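You operate a simulated robot arm through the tools that you are given. There is no shell and no other tool.

Carry out the task below with a simulated two-armed robot. There is one attempt and no reset: what you move stays moved.

## Task
Fill the teal mini board to its printed pressure.
Fine: set the regulator first; shut the orange and red levers after. Where these are worked on the way, their far stop is far enough and under half their travel is too little: red lever.

It is judged by the outcome, as a careful person would: the job done as asked, and still so three seconds after it is handed in. It fails if anything else is knocked over, pushed out of place, dropped, spilled or broken.

## Robot
Two 7-joint arms with two-finger grippers on one trunk that stands fixed in place. Base frame: the origin is at the foot of the trunk, x ahead of it, y to its left, z up. Lengths are in cm, angles in degrees, forces in N, time in s.
The left shoulder is at [2.5, 15.9, 128.2], the right one opposite. With the tool pointing down near the work surface each hand reaches from about 22 to 72 cm from the base axis, measured 20 degrees to its own side. Payload 2.45 kg a hand.
Tool frame (each hand has its own): the origin (TCP) lies between the finger pads and is the grasp point; the fingertips stand 2.6 cm ahead of it; z points along the fingers, y is the line along which they close. Largest opening 9.6 cm; the body of the gripper starts 6.9 cm behind the TCP.
Orientation is that of the tool frame in the base frame, as [roll, pitch, yaw] about the fixed x, y, z axes, in that order (R = Rz(yaw) Ry(pitch) Rx(roll)). With the fingers straight down and closing along the base's y, the tool's x points along the base's -x, its y along +y and its z along -z.

## Interface
- The arms move only by the tool play_rows. It takes "left_targets", "right_targets" or both (then of equal length, played together; a hand with none holds still); each is a list of rows, each an object of numbers (a shift or turn left out is 0, a gripper value left out holds the last): "x", "y", "z": the shift along the base's x, y, z in cm; "rx", "ry", "rz": the turn, a rotation vector about the base's x, y, z in degrees; "fingers": the finger opening in cm, from 0 to 9.6. In form: [{"x": .., "y": .., "z": .., "rx": .., "ry": .., "rz": .., "fingers": ..}, ...]. A call has 1 to 20 rows; each row shifts and turns the commanded pose from where the row before left it. Rows are played at 5 a second. More than 5 cm and 8.6 degrees between two rows, or a gripper value outside its range, and nothing of the call is played. Where a pose cannot be reached the arm comes as near as it can. A force on the tool above 40 N (or 10 N above the force at the start of the call, whichever is more), or a blocked arm, ends the call early, and 0.2 s more pass. The fingers move at their own pace and stop on an object; they squeeze with about 29 N. The grip force told is the motor's: it shows also when the fingers shut on nothing. Time passes only in rows, and 0.2 s behind the last, so rows that do not move let the fingers close. It gives the time, the measured TCP pose, the force on the tool (base axes), the opening and the grip force at its end, in the units of the frame above (readings bear some noise), with the torque about the TCP (base axes, N m) and any sound that the robot's microphone picked up.
- Cameras (640 x 400 px; columns grow to the right, rows downward): "scene" is now at [5.42, -2.66, 174.48]; the picture's right is [-0.34, -0.94, -0.00], its down [-0.80, 0.29, -0.53] and it looks along [0.49, -0.18, -0.85] (base axes); focal length 340 px, centre (320, 200). "left" rides on the left gripper at [8.2, -0.3, -9.8] in its tool frame; the picture's right is [0.04, 1.00, 0.00], its down [-0.73, 0.03, -0.68] and it looks along [-0.68, 0.03, 0.73] (tool axes); focal length 256 px, centre (320, 200). "right" rides on the right gripper at [8.2, 0.3, -9.8] in its tool frame; the picture's right is [-0.04, 1.00, 0.00], its down [-0.73, -0.03, -0.68] and it looks along [-0.68, -0.03, 0.73] (tool axes); focal length 256 px, centre (320, 200). There is no depth. A picture from a camera that has moved, and an enlarged one, comes with that camera's place and axes in the base frame and with its lens.
- capture(camera): a new picture of that camera. The clock stands still meanwhile.
- slide_trunk(by): slides the trunk up (or, below 0, down) by that many cm; the arms and the scene camera ride with it, the base frame stays. It gives what a move gives, with no picture.
- turn_head(pan, tilt): turns the head with the scene camera to pan (to the left, within 120 degrees either way) and tilt (down, from -29 to 69), counted from straight ahead of the robot. It gives what a move gives.
- close_up(camera, box): a new picture of the part [left, top, right, bottom] of that camera's present view, enlarged. The clock stands still meanwhile.
- finish_job(): hands the job in; it is judged then, once.

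Nothing tells you positions but the pictures and the camera data. Unless the task says otherwise, let go and move clear before handing in.

The tools are called after "Request:" as a command line: name --argument value ..., lists and objects as JSON in quotes. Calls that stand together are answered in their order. play_rows: Moves the arms, as the interface text tells. Its arguments: {"type":"object","properties":{"left_targets":{"type":"array","items":{"type":"object","properties":{"x":{"type":"number"},"y":{"type":"number"},"z":{"type":"number"},"rx":{"type":"number"},"ry":{"type":"number"},"rz":{"type":"number"},"fingers":{"type":"number"}}}},"right_targets":{"type":"array","items":{"type":"object","properties":{"x":{"type":"number"},"y":{"type":"number"},"z":{"type":"number"},"rx":{"type":"number"},"ry":{"type":"number"},"rz":{"type":"number"},"fingers":{"type":"number"}}}}},"required":[]} The other tools are called the same way: slide_trunk (by) slides the trunk up or down; turn_head (pan, tilt) turns the head that bears the scene camera; capture (camera) takes a picture; close_up (camera, box) takes an enlarged picture of a part of a camera's view; finish_job () hands the job in.

At the start:

```text
time: 0.0
left_tool_pos: [45.29, -1.19, 124.23]
left_tcp_rot: [180.0, 0.0, -179.9]
left_contact_force: [0.1, -0.2, -0.8]
left_ft_torque: [0.03, -0.01, -0.01]
left_width: 9.6
left_gripper_force: 0.0
right_tool_pos: [23.47, -30.47, 125.32]
right_tcp_rot: [179.8, -0.1, 179.9]
right_contact_force: [0.4, -0.5, 0.6]
right_ft_torque: [0.04, 0.02, 0.01]
right_width: 9.61
right_gripper_force: 0.0
trunk travel left (down, up): [-45.0, 11.7]
head pan, tilt: [-20.0, 58.1]
```

scene: 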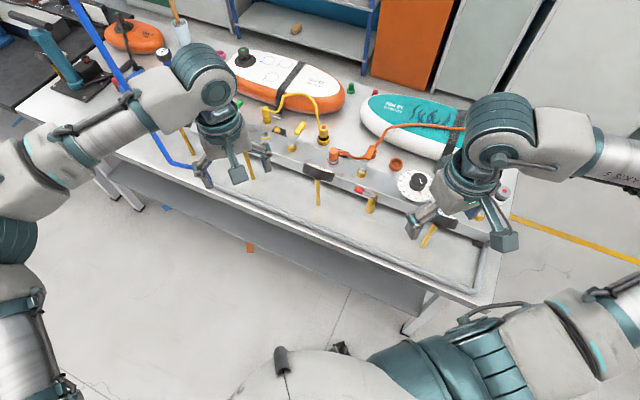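
right: 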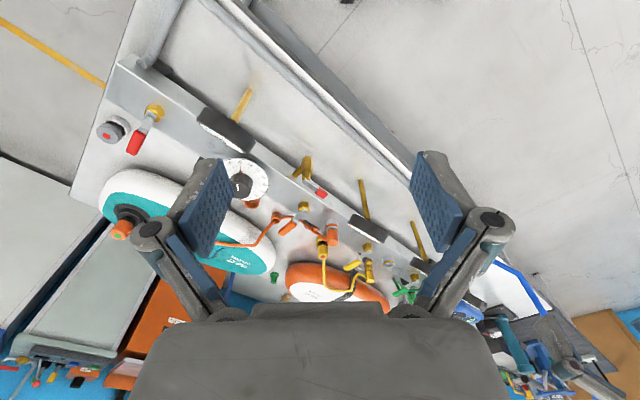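
left: 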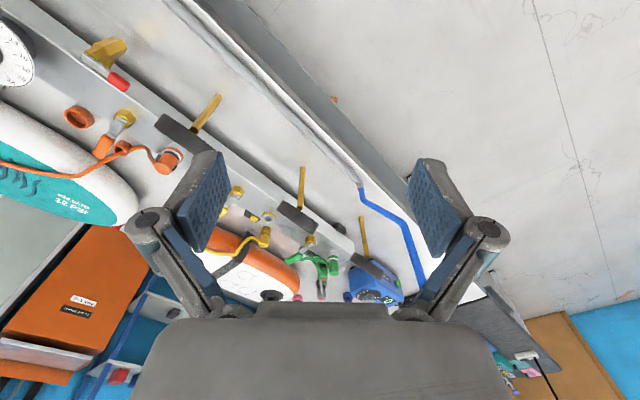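

I see a bench with boards, a manifold rail with coloured levers, hoses and a gauge. I will look closer before moving anything.

Request:
close_up --camera "scene" --box '[220, 70, 380, 170]'

Request:
close_up --camera "scene" --box '[320, 80, 480, 180]'

Request:
close_up --camera "scene" --box '[360, 130, 520, 230]'

Request:
close_up --camera "scene" --box '[90, 0, 250, 100]'

Request:
close_up --camera "right" --box '[80, 60, 340, 222]'

Request:
close_up --camera "left" --box '[0, 20, 240, 170]'

Request:
close_up --camera "left" --box '[180, 150, 440, 312]'

```text
4.00 times, centred on (300, 120) of scene
camera zoom: at [5.42, -2.66, 174.48], right [-0.34, -0.94, 0.0], down [-0.8, 0.29, -0.53], along [0.49, -0.18, -0.85], focal length 1361 px, centre (400, 520)
```

zoom: 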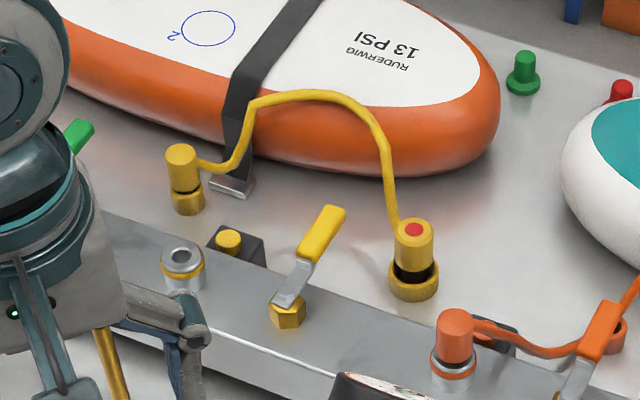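

```text
4.00 times, centred on (400, 130) of scene
camera zoom: at [5.42, -2.66, 174.48], right [-0.34, -0.94, 0.0], down [-0.8, 0.29, -0.53], along [0.49, -0.18, -0.85], focal length 1361 px, centre (0, 480)
```

zoom: 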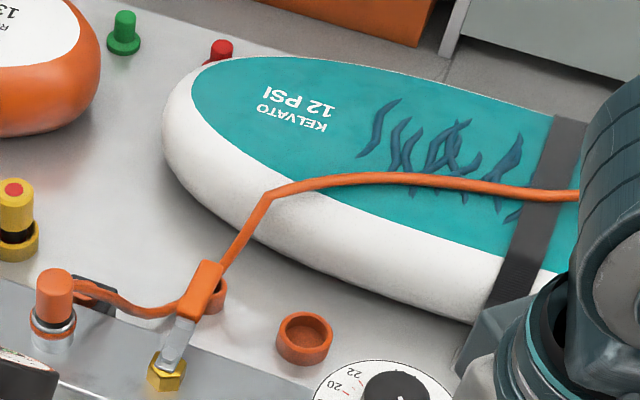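

```text
4.00 times, centred on (440, 180) of scene
camera zoom: at [5.42, -2.66, 174.48], right [-0.34, -0.94, 0.0], down [-0.8, 0.29, -0.53], along [0.49, -0.18, -0.85], focal length 1361 px, centre (-160, 280)
```

zoom: 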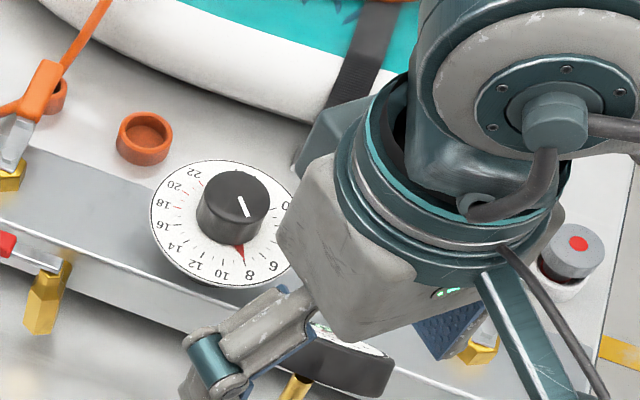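

```text
4.00 times, centred on (170, 50) of scene
camera zoom: at [5.42, -2.66, 174.48], right [-0.34, -0.94, 0.0], down [-0.8, 0.29, -0.53], along [0.49, -0.18, -0.85], focal length 1361 px, centre (920, 800)
```

zoom: 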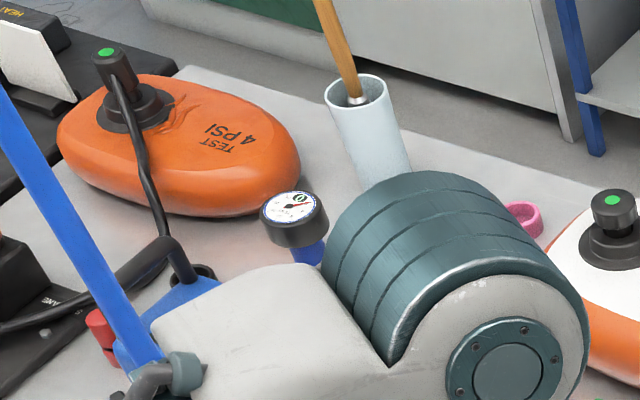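

```text
2.46 times, centred on (210, 141) of right
camera zoom: at [15.27, -30.07, 135.16], right [0.04, 1.0, 0.0], down [0.73, -0.03, 0.68], along [0.68, -0.03, -0.73], focal length 630 px, centre (591, 345)
```

zoom: 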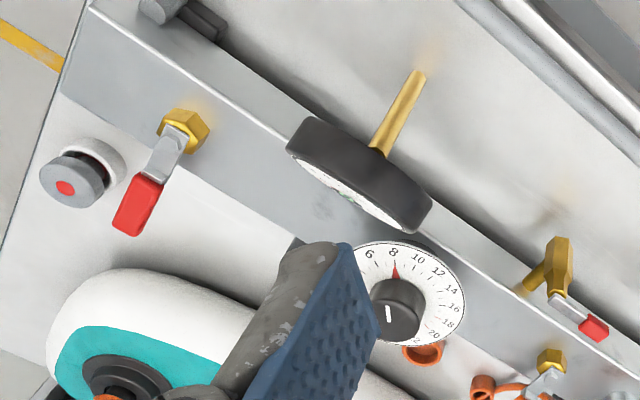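

```text
2.67 times, centred on (120, 95) of left
camera zoom: at [37.18, -1.47, 134.0], right [-0.04, 1.0, 0.0], down [0.73, 0.03, 0.68], along [0.68, 0.03, -0.73], focal length 683 px, centre (853, 480)
```

zoom: 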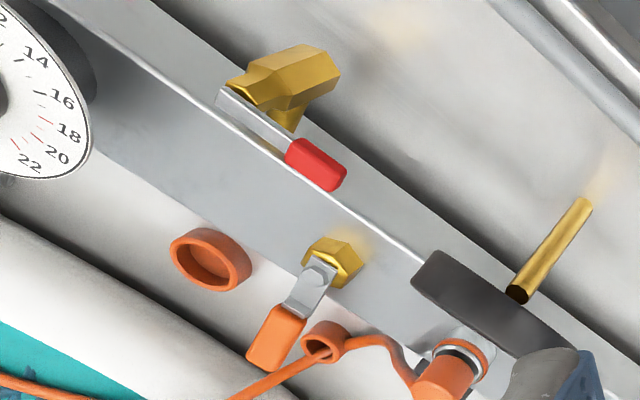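

```text
2.46 times, centred on (310, 231) of left
camera zoom: at [37.18, -1.47, 134.0], right [-0.04, 1.0, 0.0], down [0.73, 0.03, 0.68], along [0.68, 0.03, -0.73], focal length 630 px, centre (345, 124)
```

zoom: 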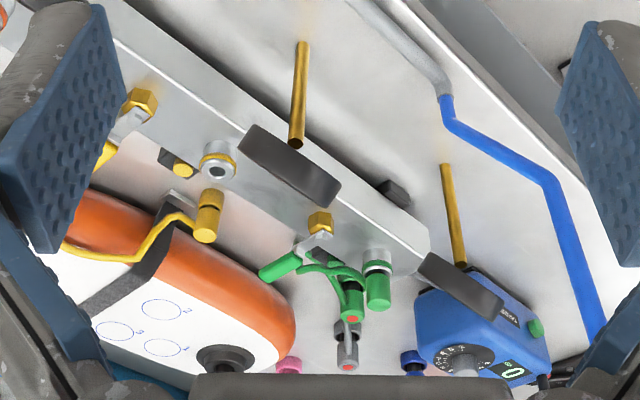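

The dial's about (49,-49,93) by triangulation. I will turn the head to get other views of the bench before moving the arms.

Request:
turn_head --pan -45 --tilt 50

Request:
capture --camera "scene"

Request:
play_rows --right_targets '[{"y": 4, "z": 2}, {"y": 4, "z": 2}, {"y": 4, "z": 2}, {"y": 4, "z": 2}]'

Request:
capture --camera "scene"

Request:
capture --camera "right"

```text
time: 0.9
left_tool_pos: [45.14, -1.08, 124.42]
left_tcp_rot: [179.9, 0.1, -180.0]
left_contact_force: [-0.3, 0.4, -0.4]
left_ft_torque: [0.02, -0.02, 0.0]
left_width: 9.6
left_gripper_force: 0.1
right_tool_pos: [23.07, -30.22, 125.36]
right_tcp_rot: [179.9, 0.1, 180.0]
right_contact_force: [-0.3, 0.1, 0.1]
right_ft_torque: [-0.01, 0.0, -0.01]
right_width: 9.6
right_gripper_force: 0.1
trunk travel left (down, up): [-45.0, 11.7]
head pan, tilt: [-45.0, 50.0]
```

```text
taken
camera scene: at [4.37, -5.74, 175.5], right [-0.71, -0.71, 0.0], down [-0.54, 0.54, -0.64], along [0.45, -0.45, -0.77], focal length 340 px, centre (320, 200)
```

scene: 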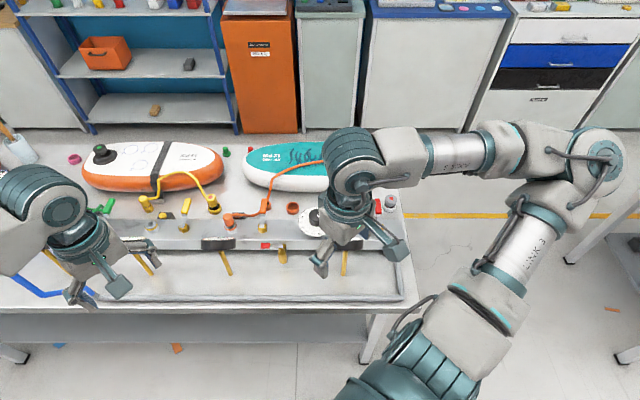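

```text
time: 1.9
left_tool_pos: [45.09, -0.8, 124.31]
left_tcp_rot: [-179.8, 0.1, -180.0]
left_contact_force: [-0.4, -0.5, -0.1]
left_ft_torque: [-0.04, 0.01, 0.02]
left_width: 9.61
left_gripper_force: 0.1
right_tool_pos: [23.25, -13.74, 133.59]
right_tcp_rot: [-179.9, 0.2, 180.0]
right_contact_force: [0.0, -0.6, -0.2]
right_ft_torque: [-0.01, 0.02, 0.02]
right_width: 9.59
right_gripper_force: 0.2
trunk travel left (down, up): [-45.0, 11.7]
head pan, tilt: [-45.0, 50.0]
```

```text
taken
camera scene: at [4.43, -5.18, 175.52], right [-0.71, -0.71, 0.0], down [-0.54, 0.54, -0.64], along [0.45, -0.46, -0.77], focal length 340 px, centre (320, 200)
```

scene: 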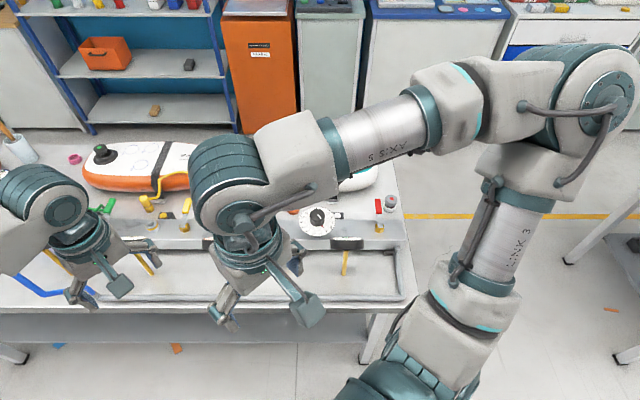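

```text
taken
camera right: at [15.06, -13.46, 143.38], right [0.04, 1.0, 0.0], down [0.73, -0.03, 0.68], along [0.68, -0.03, -0.73], focal length 256 px, centre (320, 200)
```

right: 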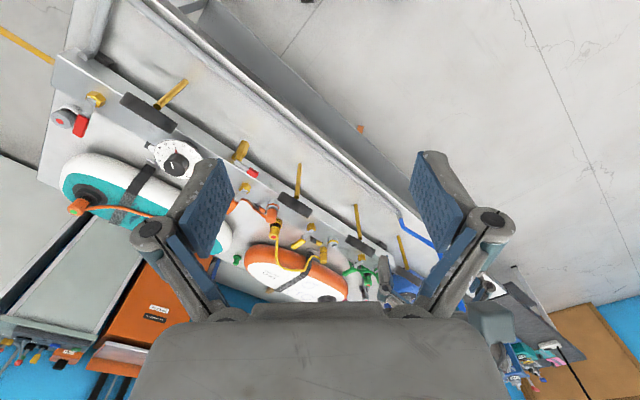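

Scene now shows the right end of the rail clear. I zoom into it, and into the right camera's view.

Request:
close_up --camera "scene" --box '[290, 170, 418, 250]'

Request:
close_up --camera "scene" --box '[60, 130, 220, 230]'

Request:
close_up --camera "right" --box '[40, 70, 200, 170]'

Request:
close_up --camera "right" --box '[40, 130, 200, 230]'

Request:
close_up --camera "right" --box '[220, 190, 400, 302]'

```text
5.00 times, centred on (354, 210) of scene
camera zoom: at [4.43, -5.18, 175.52], right [-0.71, -0.71, 0.0], down [-0.54, 0.54, -0.64], along [0.45, -0.46, -0.77], focal length 1701 px, centre (150, 150)
```

zoom: 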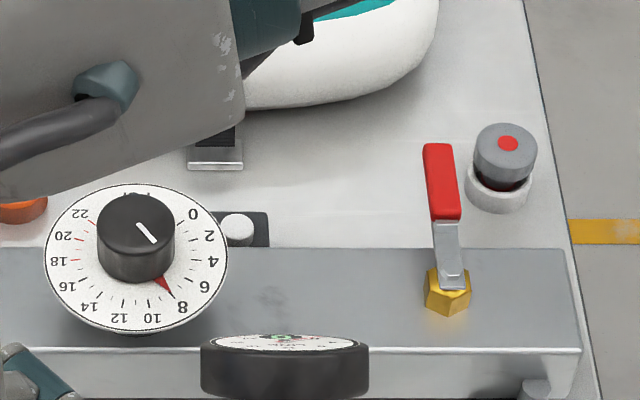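

```text
4.00 times, centred on (140, 180) of scene
camera zoom: at [4.43, -5.18, 175.52], right [-0.71, -0.71, 0.0], down [-0.54, 0.54, -0.64], along [0.45, -0.46, -0.77], focal length 1361 px, centre (1040, 280)
```

zoom: 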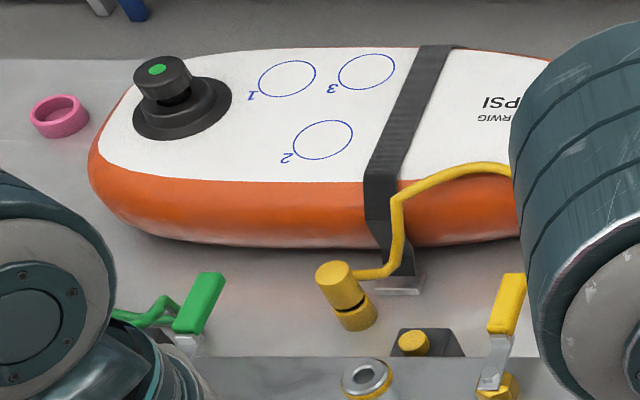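

```text
4.00 times, centred on (120, 120) of right
camera zoom: at [15.06, -13.46, 143.38], right [0.04, 1.0, 0.0], down [0.73, -0.03, 0.68], along [0.68, -0.03, -0.73], focal length 1024 px, centre (1120, 520)
```

zoom: 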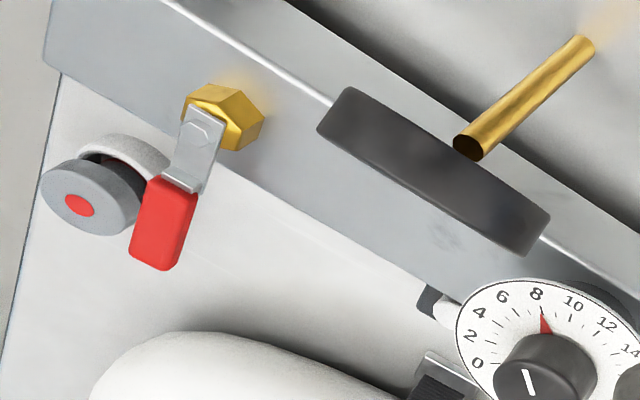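

```text
4.00 times, centred on (120, 180) of right
camera zoom: at [15.06, -13.46, 143.38], right [0.04, 1.0, 0.0], down [0.73, -0.03, 0.68], along [0.68, -0.03, -0.73], focal length 1024 px, centre (1120, 280)
```

zoom: 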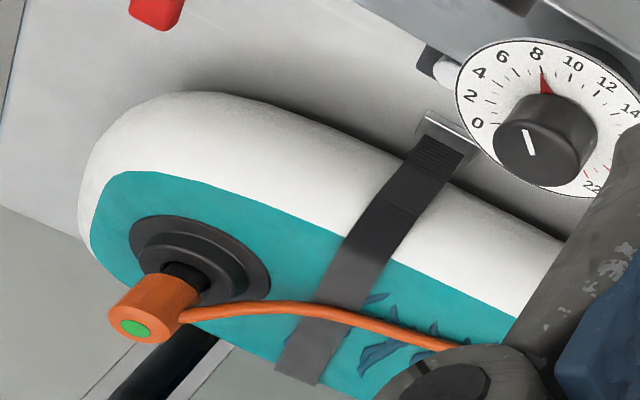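

```text
3.56 times, centred on (310, 246) of right
camera zoom: at [15.06, -13.46, 143.38], right [0.04, 1.0, 0.0], down [0.73, -0.03, 0.68], along [0.68, -0.03, -0.73], focal length 910 px, centre (356, 36)
```

zoom: 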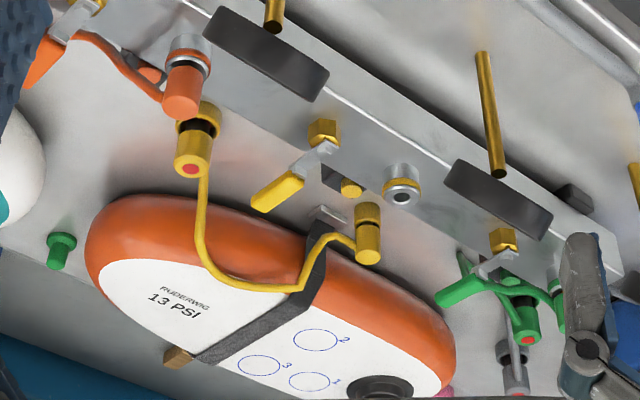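

The boards: teal says 12 PSI; the regulator sits at 8; the orange hose runs from the rail's outlet to the teal board's valve. I move the left arm out of the way and the right hand out over the rail with its camera squared to it.

Request:
play_rows --left_targets '[{"y": 4, "z": 1}, {"y": 4, "z": 1}, {"y": 4, "z": 1}, {"y": 4, "z": 1}, {"y": 4}, {"y": 4}]' --right_targets '[{"y": -4, "rz": -7.5}, {"y": -4, "rz": -7.5}, {"y": -4, "rz": -7.5, "x": 1}, {"y": -4, "rz": -7.5, "x": 1}, {"y": -2, "rz": -7.5, "x": 1}, {"rz": -7.5, "x": 1}]'

Request:
capture --camera "scene"

Request:
capture --camera "right"

```text
time: 3.3
left_tool_pos: [45.13, 23.22, 128.43]
left_tcp_rot: [-180.0, 0.2, -180.0]
left_contact_force: [-0.6, 0.6, 0.3]
left_ft_torque: [-0.01, 0.0, 0.0]
left_width: 9.62
left_gripper_force: 0.0
right_tool_pos: [27.19, -32.05, 133.49]
right_tcp_rot: [-179.8, 0.2, 134.8]
right_contact_force: [0.0, -0.2, 0.0]
right_ft_torque: [0.0, -0.01, -0.02]
right_width: 9.61
right_gripper_force: 0.1
trunk travel left (down, up): [-45.0, 11.7]
head pan, tilt: [-45.0, 50.0]
```

```text
taken
camera scene: at [4.33, -5.2, 175.53], right [-0.71, -0.71, 0.0], down [-0.54, 0.54, -0.64], along [0.45, -0.46, -0.77], focal length 340 px, centre (320, 200)
```

scene: 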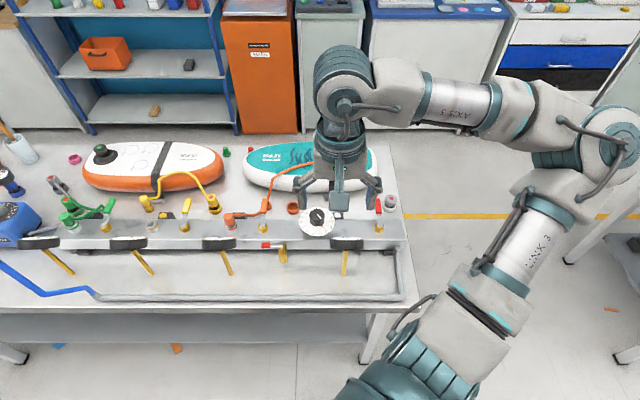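

```text
taken
camera right: at [21.65, -25.96, 143.22], right [0.74, 0.68, 0.0], down [0.5, -0.54, 0.68], along [0.46, -0.5, -0.73], focal length 256 px, centre (320, 200)
```

right: 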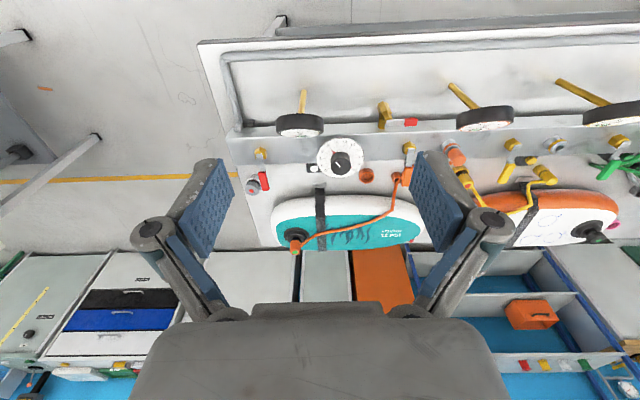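

Request:
close_up --camera "scene" --box '[210, 170, 338, 250]'

Request:
close_up --camera "scene" --box '[0, 170, 128, 250]'

Request:
close_up --camera "right" --box '[240, 80, 400, 180]'

Request:
close_up --camera "right" --box '[370, 80, 530, 180]'

Request:
close_up --camera "right" --box '[260, 180, 420, 280]'

Request:
close_up --camera "right" --box '[480, 80, 640, 180]'

```text
5.00 times, centred on (274, 210) of scene
camera zoom: at [4.33, -5.2, 175.53], right [-0.71, -0.71, 0.0], down [-0.54, 0.54, -0.64], along [0.45, -0.46, -0.77], focal length 1701 px, centre (550, 150)
```

zoom: 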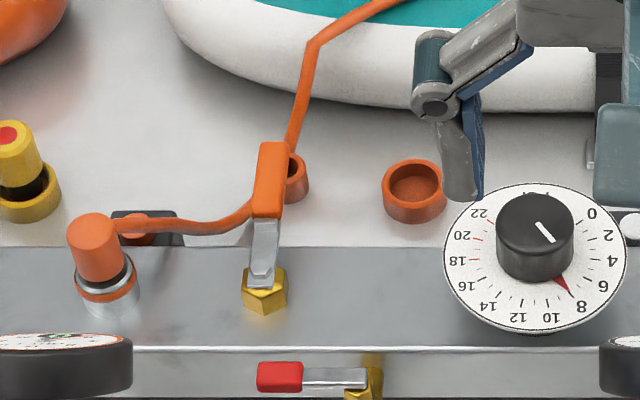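

```text
5.00 times, centred on (64, 210) of scene
camera zoom: at [4.33, -5.2, 175.53], right [-0.71, -0.71, 0.0], down [-0.54, 0.54, -0.64], along [0.45, -0.46, -0.77], focal length 1701 px, centre (1600, 150)
```

zoom: 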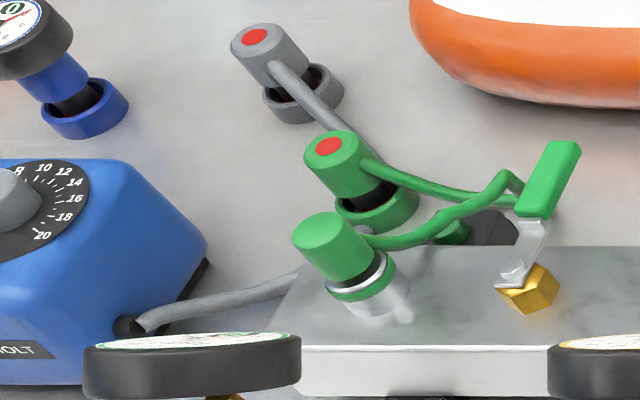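

```text
4.00 times, centred on (320, 130) of right
camera zoom: at [21.65, -25.96, 143.22], right [0.74, 0.68, 0.0], down [0.5, -0.54, 0.68], along [0.46, -0.5, -0.73], focal length 1024 px, centre (320, 480)
```

zoom: 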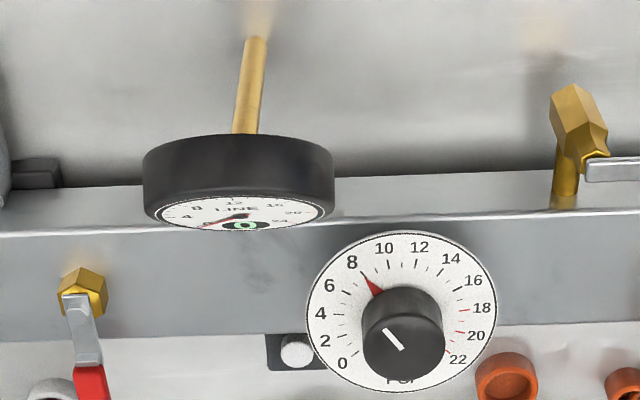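

```text
4.00 times, centred on (450, 130) of right
camera zoom: at [21.65, -25.96, 143.22], right [0.74, 0.68, 0.0], down [0.5, -0.54, 0.68], along [0.46, -0.5, -0.73], focal length 1024 px, centre (-200, 480)
```

zoom: 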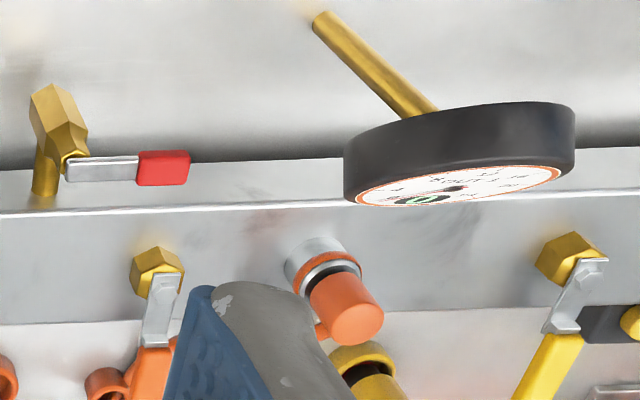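

```text
4.00 times, centred on (340, 230) of right
camera zoom: at [21.65, -25.96, 143.22], right [0.74, 0.68, 0.0], down [0.5, -0.54, 0.68], along [0.46, -0.5, -0.73], focal length 1024 px, centre (240, 80)
```

zoom: 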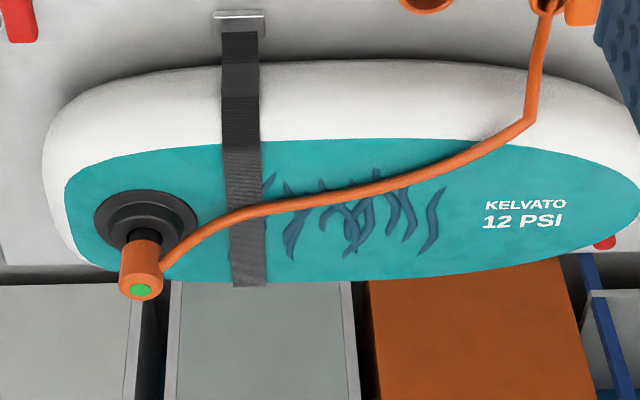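

```text
4.00 times, centred on (560, 130) of right
camera zoom: at [21.65, -25.96, 143.22], right [0.74, 0.68, 0.0], down [0.5, -0.54, 0.68], along [0.46, -0.5, -0.73], focal length 1024 px, centre (-640, 480)
```

zoom: 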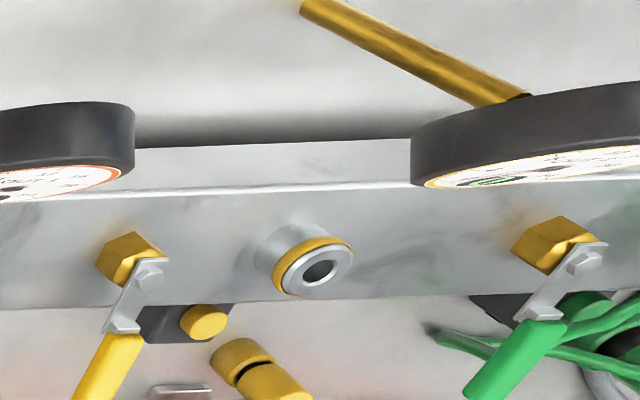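

The LINE gauge reads 0, the red lever at the rail's end is the supply, and the levers all lie across the rail (shut). I move the right hand over the regulator knob for better triangulation.

Request:
play_rows --right_targets '[{"x": 2.5, "y": -2, "z": -2}, {"x": 2.5, "y": -2, "z": -2}, {"x": 2.5, "y": -2, "z": -2}, {"x": 2.5, "y": -2, "z": -2}, {"x": 2.5, "y": -2, "z": -2}]'

Request:
capture --camera "right"

Request:
capture --camera "scene"

```text
time: 4.5
left_tool_pos: [45.3, 23.13, 128.27]
left_tcp_rot: [-179.9, 0.0, 179.9]
left_contact_force: [0.4, -0.3, 0.5]
left_ft_torque: [0.01, 0.02, -0.03]
left_width: 9.58
left_gripper_force: 0.0
right_tool_pos: [39.95, -42.18, 123.43]
right_tcp_rot: [-179.8, -0.1, 135.1]
right_contact_force: [0.0, 0.5, -0.8]
right_ft_torque: [0.0, 0.0, -0.01]
right_width: 9.59
right_gripper_force: 0.1
trunk travel left (down, up): [-45.0, 11.7]
head pan, tilt: [-45.0, 50.0]
```

```text
taken
camera right: at [34.36, -36.12, 133.3], right [0.73, 0.68, 0.0], down [0.5, -0.54, 0.68], along [0.46, -0.5, -0.73], focal length 256 px, centre (320, 200)
```

right: 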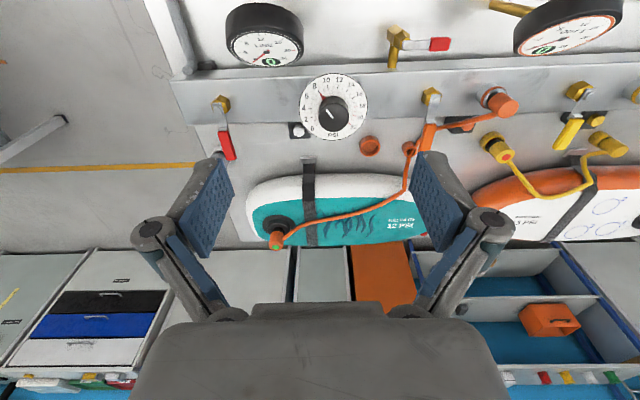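

```text
taken
camera scene: at [4.68, -5.34, 175.51], right [-0.71, -0.71, 0.0], down [-0.54, 0.54, -0.64], along [0.45, -0.45, -0.77], focal length 340 px, centre (320, 200)
```

scene: 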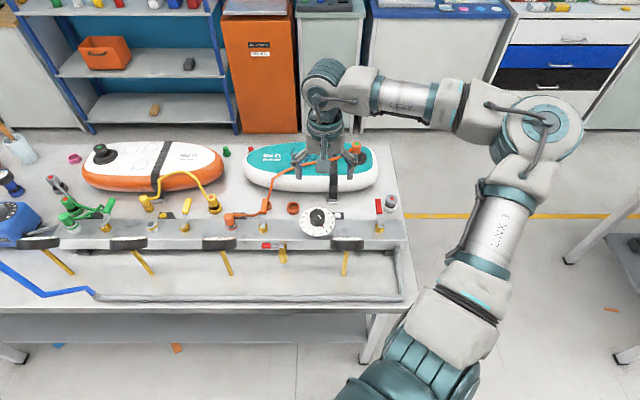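

Request:
close_up --camera "right" --box '[190, 0, 350, 100]'

Request:
close_up --camera "right" --box '[190, 65, 350, 165]'

Request:
close_up --camera "right" --box '[280, 60, 440, 160]'

Request:
close_up --camera "right" --box '[480, 0, 640, 100]'

```text
4.00 times, centred on (270, 50) of right
camera zoom: at [34.36, -36.12, 133.3], right [0.73, 0.68, 0.0], down [0.5, -0.54, 0.68], along [0.46, -0.5, -0.73], focal length 1024 px, centre (520, 800)
```

zoom: 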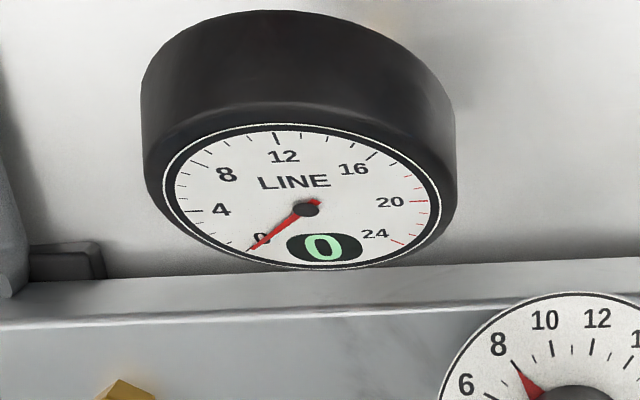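

```text
4.00 times, centred on (270, 115) of right
camera zoom: at [34.36, -36.12, 133.3], right [0.73, 0.68, 0.0], down [0.5, -0.54, 0.68], along [0.46, -0.5, -0.73], focal length 1024 px, centre (520, 540)
```

zoom: 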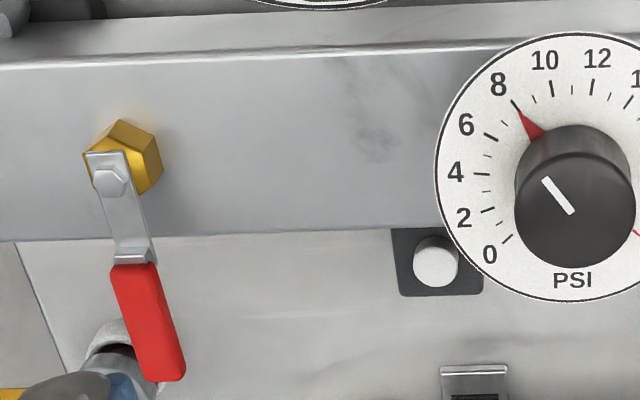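

```text
4.00 times, centred on (360, 110) of right
camera zoom: at [34.36, -36.12, 133.3], right [0.73, 0.68, 0.0], down [0.5, -0.54, 0.68], along [0.46, -0.5, -0.73], focal length 1024 px, centre (160, 560)
```

zoom: 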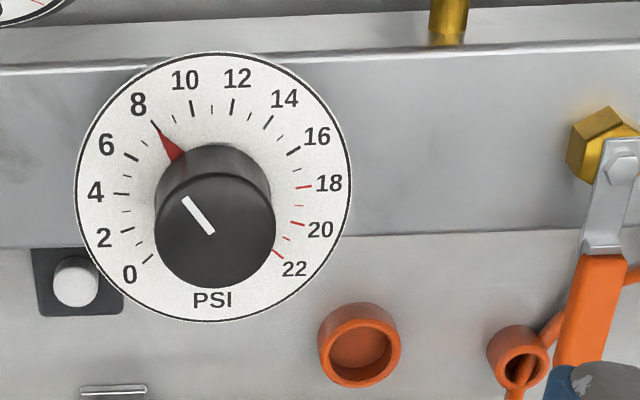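

```text
4.00 times, centred on (560, 50) of right
camera zoom: at [34.36, -36.12, 133.3], right [0.73, 0.68, 0.0], down [0.5, -0.54, 0.68], along [0.46, -0.5, -0.73], focal length 1024 px, centre (-640, 800)
```

zoom: 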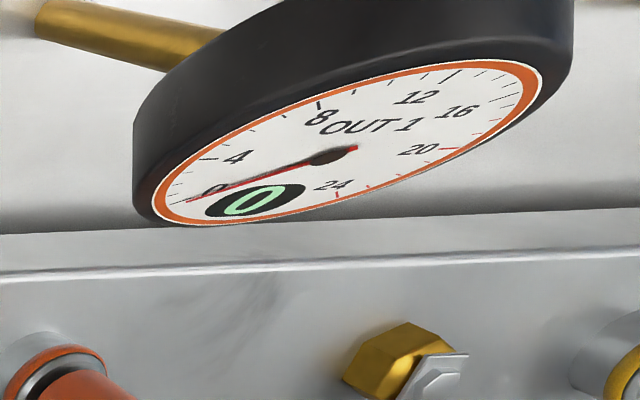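

Knob top is about (47.5,-47.3,96.6), red lever pivot about (33.7,-61.2,90). I move above the knob with the yaw set to leave room for a clockwise turn of about 49°.

Request:
play_rows --right_targets '[{"x": 1.5, "y": -1, "z": -1.9, "rz": 6}, {"x": 1.5, "y": -1, "z": -1.9, "rz": 6}, {"x": 1.5, "y": -1, "z": -1.9, "rz": 6}, {"x": 1.5, "y": -1, "z": -1.9, "rz": 6}, {"x": 1.5, "y": -1.1, "z": -1.9, "rz": 6}, {"z": -1.9}]'

Request:
capture --camera "right"

Request:
close_up --camera "scene" --box '[270, 150, 430, 250]'

```text
time: 5.9
left_tool_pos: [45.12, 22.83, 128.52]
left_tcp_rot: [180.0, 0.0, 180.0]
left_contact_force: [1.0, -0.2, 0.2]
left_ft_torque: [-0.02, 0.0, 0.0]
left_width: 9.59
left_gripper_force: 0.1
right_tool_pos: [47.25, -47.42, 111.98]
right_tcp_rot: [180.0, 0.1, 165.1]
right_contact_force: [0.1, 0.0, 0.8]
right_ft_torque: [-0.01, 0.02, 0.03]
right_width: 9.59
right_gripper_force: 0.0
trunk travel left (down, up): [-45.0, 11.7]
head pan, tilt: [-45.0, 50.0]
```

```text
taken
camera right: at [39.43, -44.99, 121.77], right [0.3, 0.96, 0.0], down [0.7, -0.22, 0.68], along [0.65, -0.2, -0.73], focal length 256 px, centre (320, 200)
```

right: 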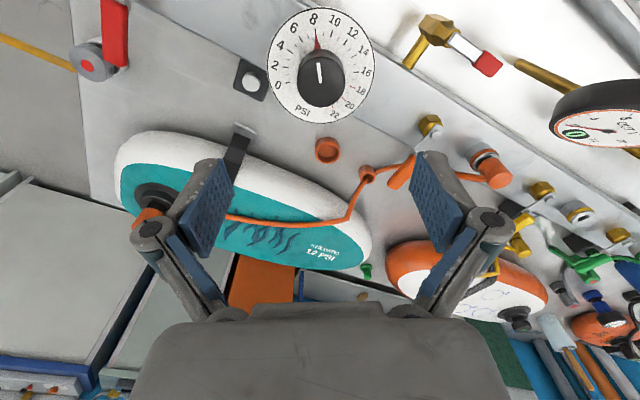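

```text
4.00 times, centred on (350, 200) of scene
camera zoom: at [4.54, -5.63, 175.51], right [-0.71, -0.71, 0.0], down [-0.54, 0.54, -0.64], along [0.45, -0.45, -0.77], focal length 1361 px, centre (200, 200)
```

zoom: 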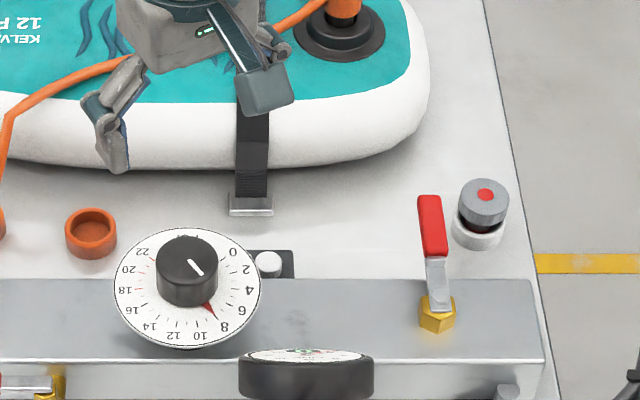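

Request:
close_up --camera "right" --box '[256, 0, 384, 130]'

```text
3.08 times, centred on (320, 65) of right
camera zoom: at [39.43, -44.99, 121.77], right [0.3, 0.96, 0.0], down [0.7, -0.22, 0.68], along [0.65, -0.2, -0.73], focal length 788 px, centre (320, 615)
```

zoom: 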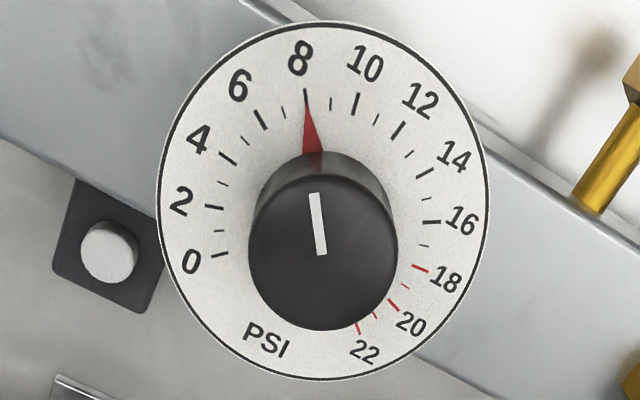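

The knob is 4.6 cm wide with its top at about z 96.8, right under the hand. I open to 7.5 and lower in two stages.

Request:
play_rows --right_targets '[{"fingers": 7.5, "z": -2}, {"z": -2}, {"z": -2}, {"z": -2}, {"z": -1}]'

Request:
capture --camera "right"

Request:
close_up --camera "scene" --box '[270, 150, 430, 250]'

```text
time: 7.1
left_tool_pos: [45.21, 22.9, 128.34]
left_tcp_rot: [-179.9, 0.2, -180.0]
left_contact_force: [0.3, 0.6, -0.5]
left_ft_torque: [0.01, 0.0, -0.02]
left_width: 9.62
left_gripper_force: 0.1
right_tool_pos: [47.23, -47.36, 103.01]
right_tcp_rot: [-180.0, 0.0, 165.0]
right_contact_force: [0.4, -0.7, 0.1]
right_ft_torque: [0.0, 0.0, 0.02]
right_width: 7.5
right_gripper_force: 0.1
trunk travel left (down, up): [-45.0, 11.7]
head pan, tilt: [-45.0, 50.0]
```

```text
taken
camera right: at [39.43, -44.88, 112.82], right [0.3, 0.95, 0.0], down [0.7, -0.22, 0.68], along [0.65, -0.2, -0.73], focal length 256 px, centre (320, 200)
```

right: 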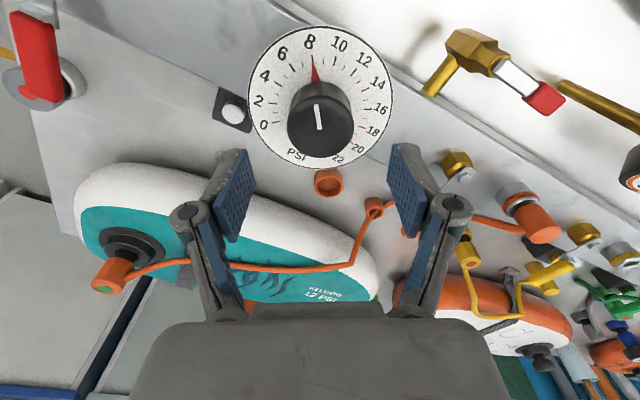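

```text
4.00 times, centred on (350, 200) of scene
camera zoom: at [4.56, -5.58, 175.51], right [-0.71, -0.71, 0.0], down [-0.54, 0.54, -0.64], along [0.45, -0.45, -0.77], focal length 1361 px, centre (200, 200)
```

zoom: 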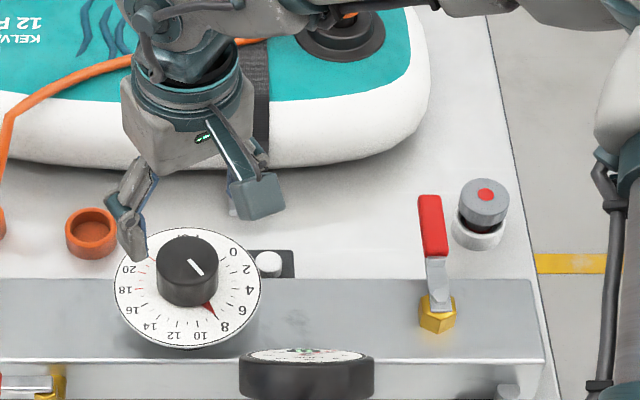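

Knob sits centred between the fingers. I go down to z≈96.8.

Request:
play_rows --right_targets '[{"z": -2}, {"z": -2}, {"z": -1.2}]'

Request:
capture --camera "right"

Request:
close_up --camera "scene" --box '[270, 150, 430, 250]'

```text
time: 7.9
left_tool_pos: [45.18, 22.92, 128.36]
left_tcp_rot: [179.9, 0.1, 179.9]
left_contact_force: [0.2, 0.4, 0.2]
left_ft_torque: [0.0, 0.01, -0.01]
left_width: 9.61
left_gripper_force: 0.2
right_tool_pos: [47.26, -47.4, 97.73]
right_tcp_rot: [-180.0, 0.0, 165.1]
right_contact_force: [-0.2, -0.1, -0.3]
right_ft_torque: [-0.06, 0.02, -0.02]
right_width: 7.49
right_gripper_force: 0.0
trunk travel left (down, up): [-45.0, 11.7]
head pan, tilt: [-45.0, 50.0]
```

```text
taken
camera right: at [39.41, -44.89, 107.6], right [0.3, 0.95, 0.0], down [0.7, -0.22, 0.68], along [0.65, -0.2, -0.73], focal length 256 px, centre (320, 200)
```

right: 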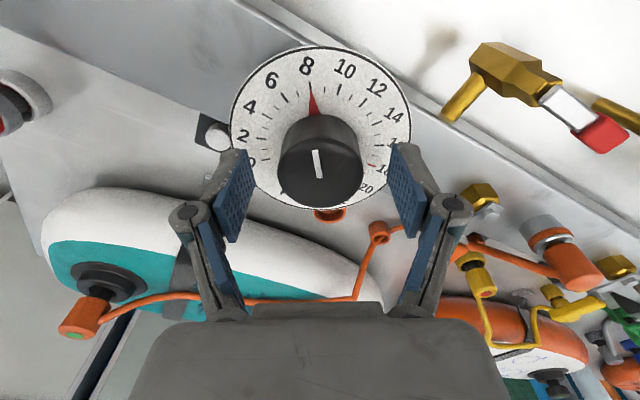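

```text
4.00 times, centred on (350, 200) of scene
camera zoom: at [4.55, -5.59, 175.51], right [-0.71, -0.71, 0.0], down [-0.54, 0.54, -0.64], along [0.45, -0.45, -0.77], focal length 1361 px, centre (200, 200)
```

zoom: 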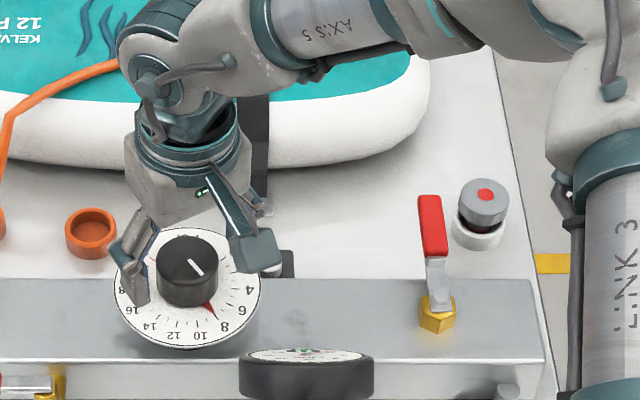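

Request:
play_rows --right_targets '[{"z": -1.2}, {"fingers": 4}, {}, {}]'

Request:
capture --camera "right"

Request:
close_up --camera "scene" --box '[270, 150, 430, 250]'

```text
time: 8.9
left_tool_pos: [45.2, 23.0, 128.4]
left_tcp_rot: [179.9, 0.2, 180.0]
left_contact_force: [0.0, 0.3, 0.1]
left_ft_torque: [-0.02, -0.02, 0.02]
left_width: 9.61
left_gripper_force: 0.2
right_tool_pos: [47.14, -47.46, 96.62]
right_tcp_rot: [-179.9, 0.1, 165.0]
right_contact_force: [0.9, -1.5, -2.2]
right_ft_torque: [-0.36, -0.36, 0.01]
right_width: 4.34
right_gripper_force: 45.7
trunk travel left (down, up): [-45.0, 11.7]
head pan, tilt: [-45.0, 50.0]
```

```text
taken
camera right: at [39.42, -44.88, 106.36], right [0.3, 0.95, 0.0], down [0.7, -0.22, 0.68], along [0.65, -0.2, -0.73], focal length 256 px, centre (320, 200)
```

right: 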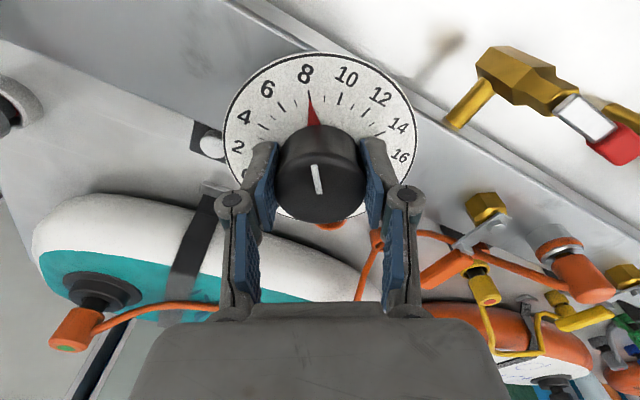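

```text
4.00 times, centred on (350, 200) of scene
camera zoom: at [4.62, -5.61, 175.5], right [-0.71, -0.71, 0.0], down [-0.54, 0.54, -0.64], along [0.45, -0.45, -0.77], focal length 1361 px, centre (200, 200)
```

zoom: 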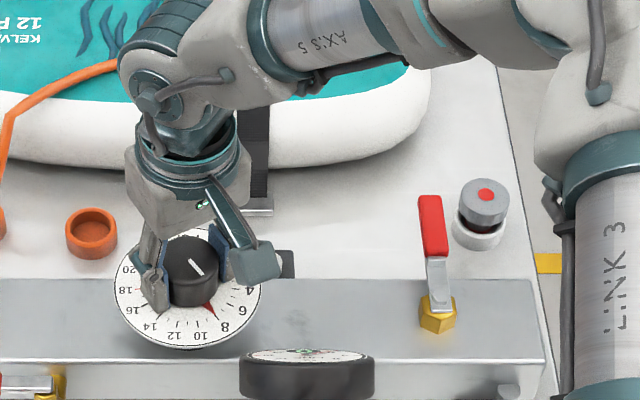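

Knob is gripped. I turn it 49° clockwise seen from above (toward 12).

Request:
play_rows --right_targets '[{"rz": -7}, {"rz": -7}, {"rz": -7}, {"rz": -7}, {"rz": -7}, {"rz": -7}, {"rz": -7}, {}]'

Request:
capture --camera "right"

Request:
close_up --camera "scene" --box '[270, 150, 430, 250]'

```text
time: 10.7
left_tool_pos: [45.38, 23.09, 128.36]
left_tcp_rot: [-179.9, 0.0, 180.0]
left_contact_force: [-0.5, -0.7, -0.5]
left_ft_torque: [0.0, 0.01, -0.01]
left_width: 9.59
left_gripper_force: 0.1
right_tool_pos: [47.22, -47.27, 96.51]
right_tcp_rot: [-179.8, 0.1, 115.9]
right_contact_force: [6.5, 7.7, -11.7]
right_ft_torque: [0.75, -0.32, 0.07]
right_width: 4.35
right_gripper_force: 44.6
trunk travel left (down, up): [-45.0, 11.7]
head pan, tilt: [-45.0, 50.0]
```

```text
taken
camera right: at [44.07, -39.72, 106.38], right [0.92, 0.4, 0.0], down [0.3, -0.67, 0.68], along [0.27, -0.62, -0.73], focal length 256 px, centre (320, 200)
```

right: 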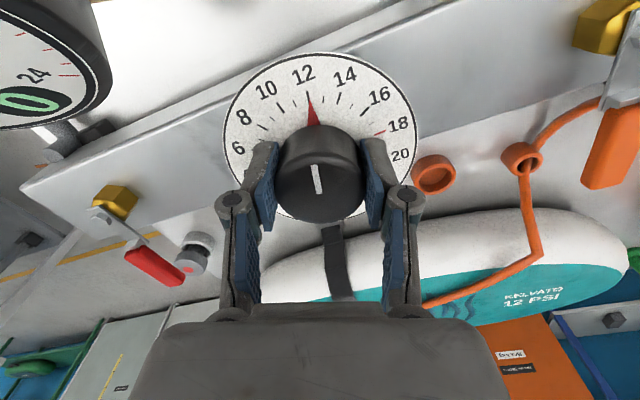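

```text
4.00 times, centred on (350, 200) of scene
camera zoom: at [4.95, -5.43, 175.49], right [-0.71, -0.71, 0.0], down [-0.55, 0.54, -0.64], along [0.45, -0.45, -0.77], focal length 1361 px, centre (200, 200)
```

zoom: 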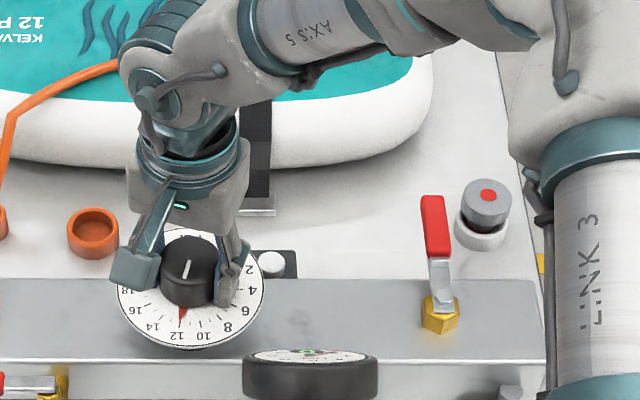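

Request:
close_up --camera "right" --box '[216, 40, 424, 170]'

Request:
close_up --camera "scene" --box '[292, 200, 348, 240]'

```text
3.08 times, centred on (320, 105) of right
camera zoom: at [44.07, -39.72, 106.38], right [0.92, 0.4, 0.0], down [0.3, -0.67, 0.68], along [0.27, -0.62, -0.73], focal length 788 px, centre (320, 492)
```

zoom: 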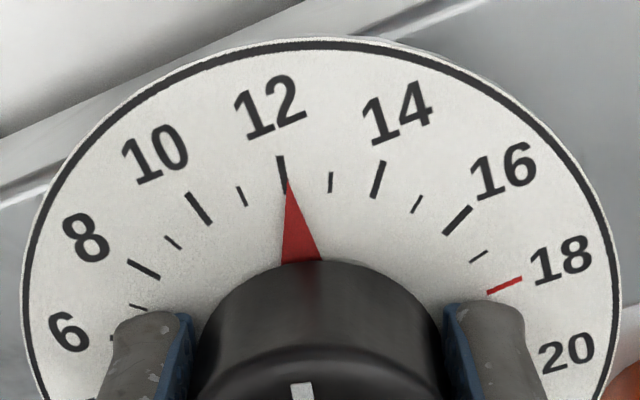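

```text
10.00 times, centred on (320, 220) of scene
camera zoom: at [4.95, -5.43, 175.49], right [-0.71, -0.71, 0.0], down [-0.55, 0.54, -0.64], along [0.45, -0.45, -0.77], focal length 3402 px, centre (320, 0)
```

zoom: 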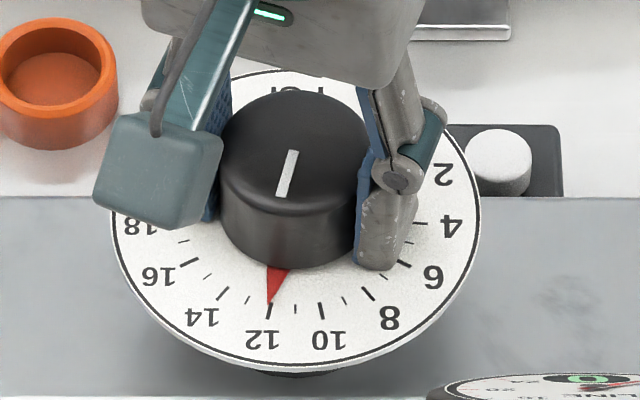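

Pointer is on 12. I release, rise and verify.

Request:
play_rows --right_targets '[{"fingers": 7.5}, {}, {"z": 2}, {"z": 3}, {"z": 3}, {"z": 3}]'

Request:
capture --camera "right"

Request:
close_up --camera "scene" --box '[292, 200, 348, 240]'

```text
time: 12.1
left_tool_pos: [45.23, 23.04, 128.47]
left_tcp_rot: [180.0, 0.1, -180.0]
left_contact_force: [-0.3, -0.8, -0.1]
left_ft_torque: [-0.03, 0.0, -0.03]
left_width: 9.57
left_gripper_force: 0.1
right_tool_pos: [47.19, -47.51, 107.68]
right_tcp_rot: [-179.9, -0.1, 116.0]
right_contact_force: [-0.1, 0.0, 0.3]
right_ft_torque: [-0.01, -0.01, -0.01]
right_width: 7.52
right_gripper_force: 0.0
trunk travel left (down, up): [-45.0, 11.7]
head pan, tilt: [-45.0, 50.0]
```

```text
taken
camera right: at [43.91, -39.89, 117.49], right [0.92, 0.4, 0.0], down [0.3, -0.67, 0.68], along [0.27, -0.62, -0.73], focal length 256 px, centre (320, 200)
```

right: 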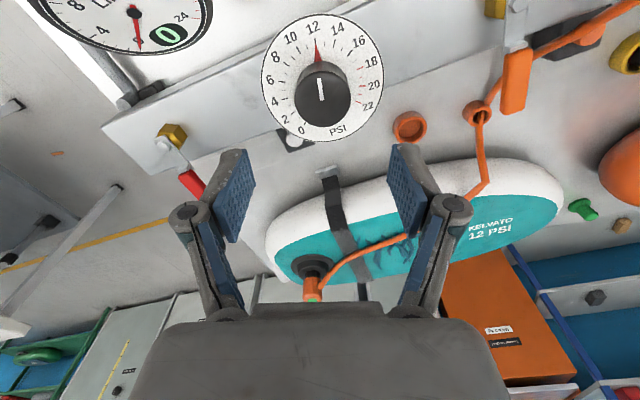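

```text
10.00 times, centred on (320, 220) of scene
camera zoom: at [4.45, -5.51, 175.51], right [-0.71, -0.71, 0.0], down [-0.54, 0.54, -0.64], along [0.45, -0.45, -0.77], focal length 3402 px, centre (320, 0)
```

zoom: 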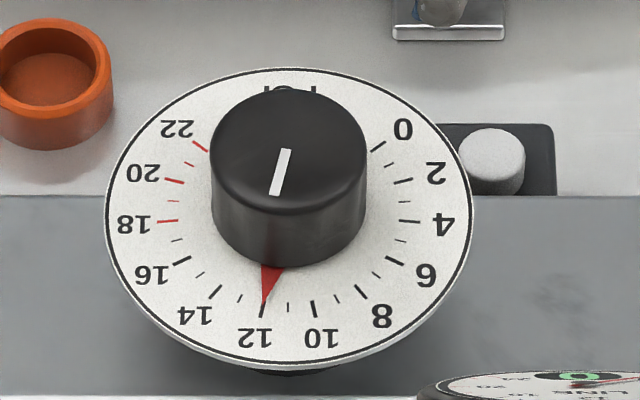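

Regulator holds at 12. Next I go over the red supply lever at the rail's end, opening it first so the LINE gauge can be checked before the board sees air.

Request:
play_rows --right_targets '[{"x": -2, "y": -3, "rz": 4, "z": 1}, {"x": -2, "y": -3, "rz": 4, "z": 1}, {"x": -2, "y": -3, "rz": 4}, {"x": -2, "y": -3, "rz": 4}, {"x": -2, "y": -3, "rz": 3}]'

Request:
capture --camera "right"

Request:
capture --camera "scene"

```text
time: 13.3
left_tool_pos: [45.0, 22.98, 128.54]
left_tcp_rot: [180.0, 0.2, -179.9]
left_contact_force: [0.2, -0.1, 0.0]
left_ft_torque: [-0.01, -0.01, -0.04]
left_width: 9.61
left_gripper_force: 0.1
right_tool_pos: [37.26, -62.53, 109.49]
right_tcp_rot: [180.0, 0.0, 135.0]
right_contact_force: [-1.4, -0.1, -0.2]
right_ft_torque: [0.02, -0.01, -0.01]
right_width: 7.5
right_gripper_force: 0.0
trunk travel left (down, up): [-45.0, 11.7]
head pan, tilt: [-45.0, 50.0]
```

```text
taken
camera right: at [31.64, -56.49, 119.3], right [0.73, 0.68, 0.0], down [0.5, -0.54, 0.68], along [0.46, -0.5, -0.73], focal length 256 px, centre (320, 200)
```

right: 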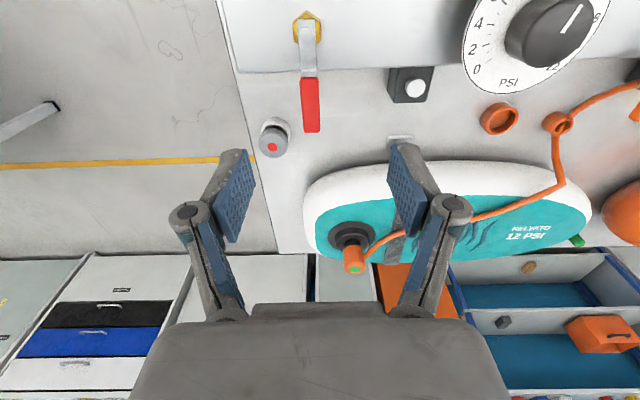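

```text
taken
camera scene: at [4.23, -5.77, 175.51], right [-0.71, -0.71, 0.0], down [-0.54, 0.54, -0.64], along [0.45, -0.45, -0.77], focal length 340 px, centre (320, 200)
```

scene: 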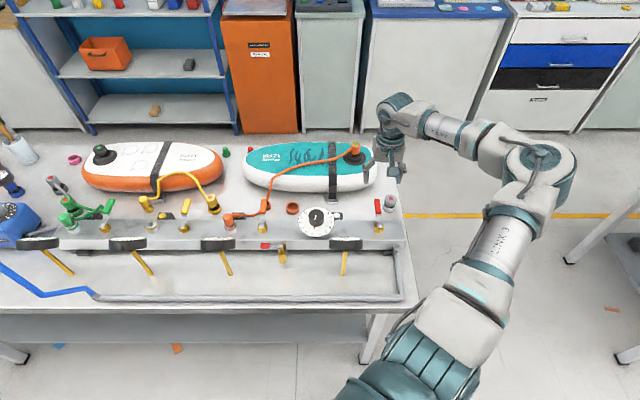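

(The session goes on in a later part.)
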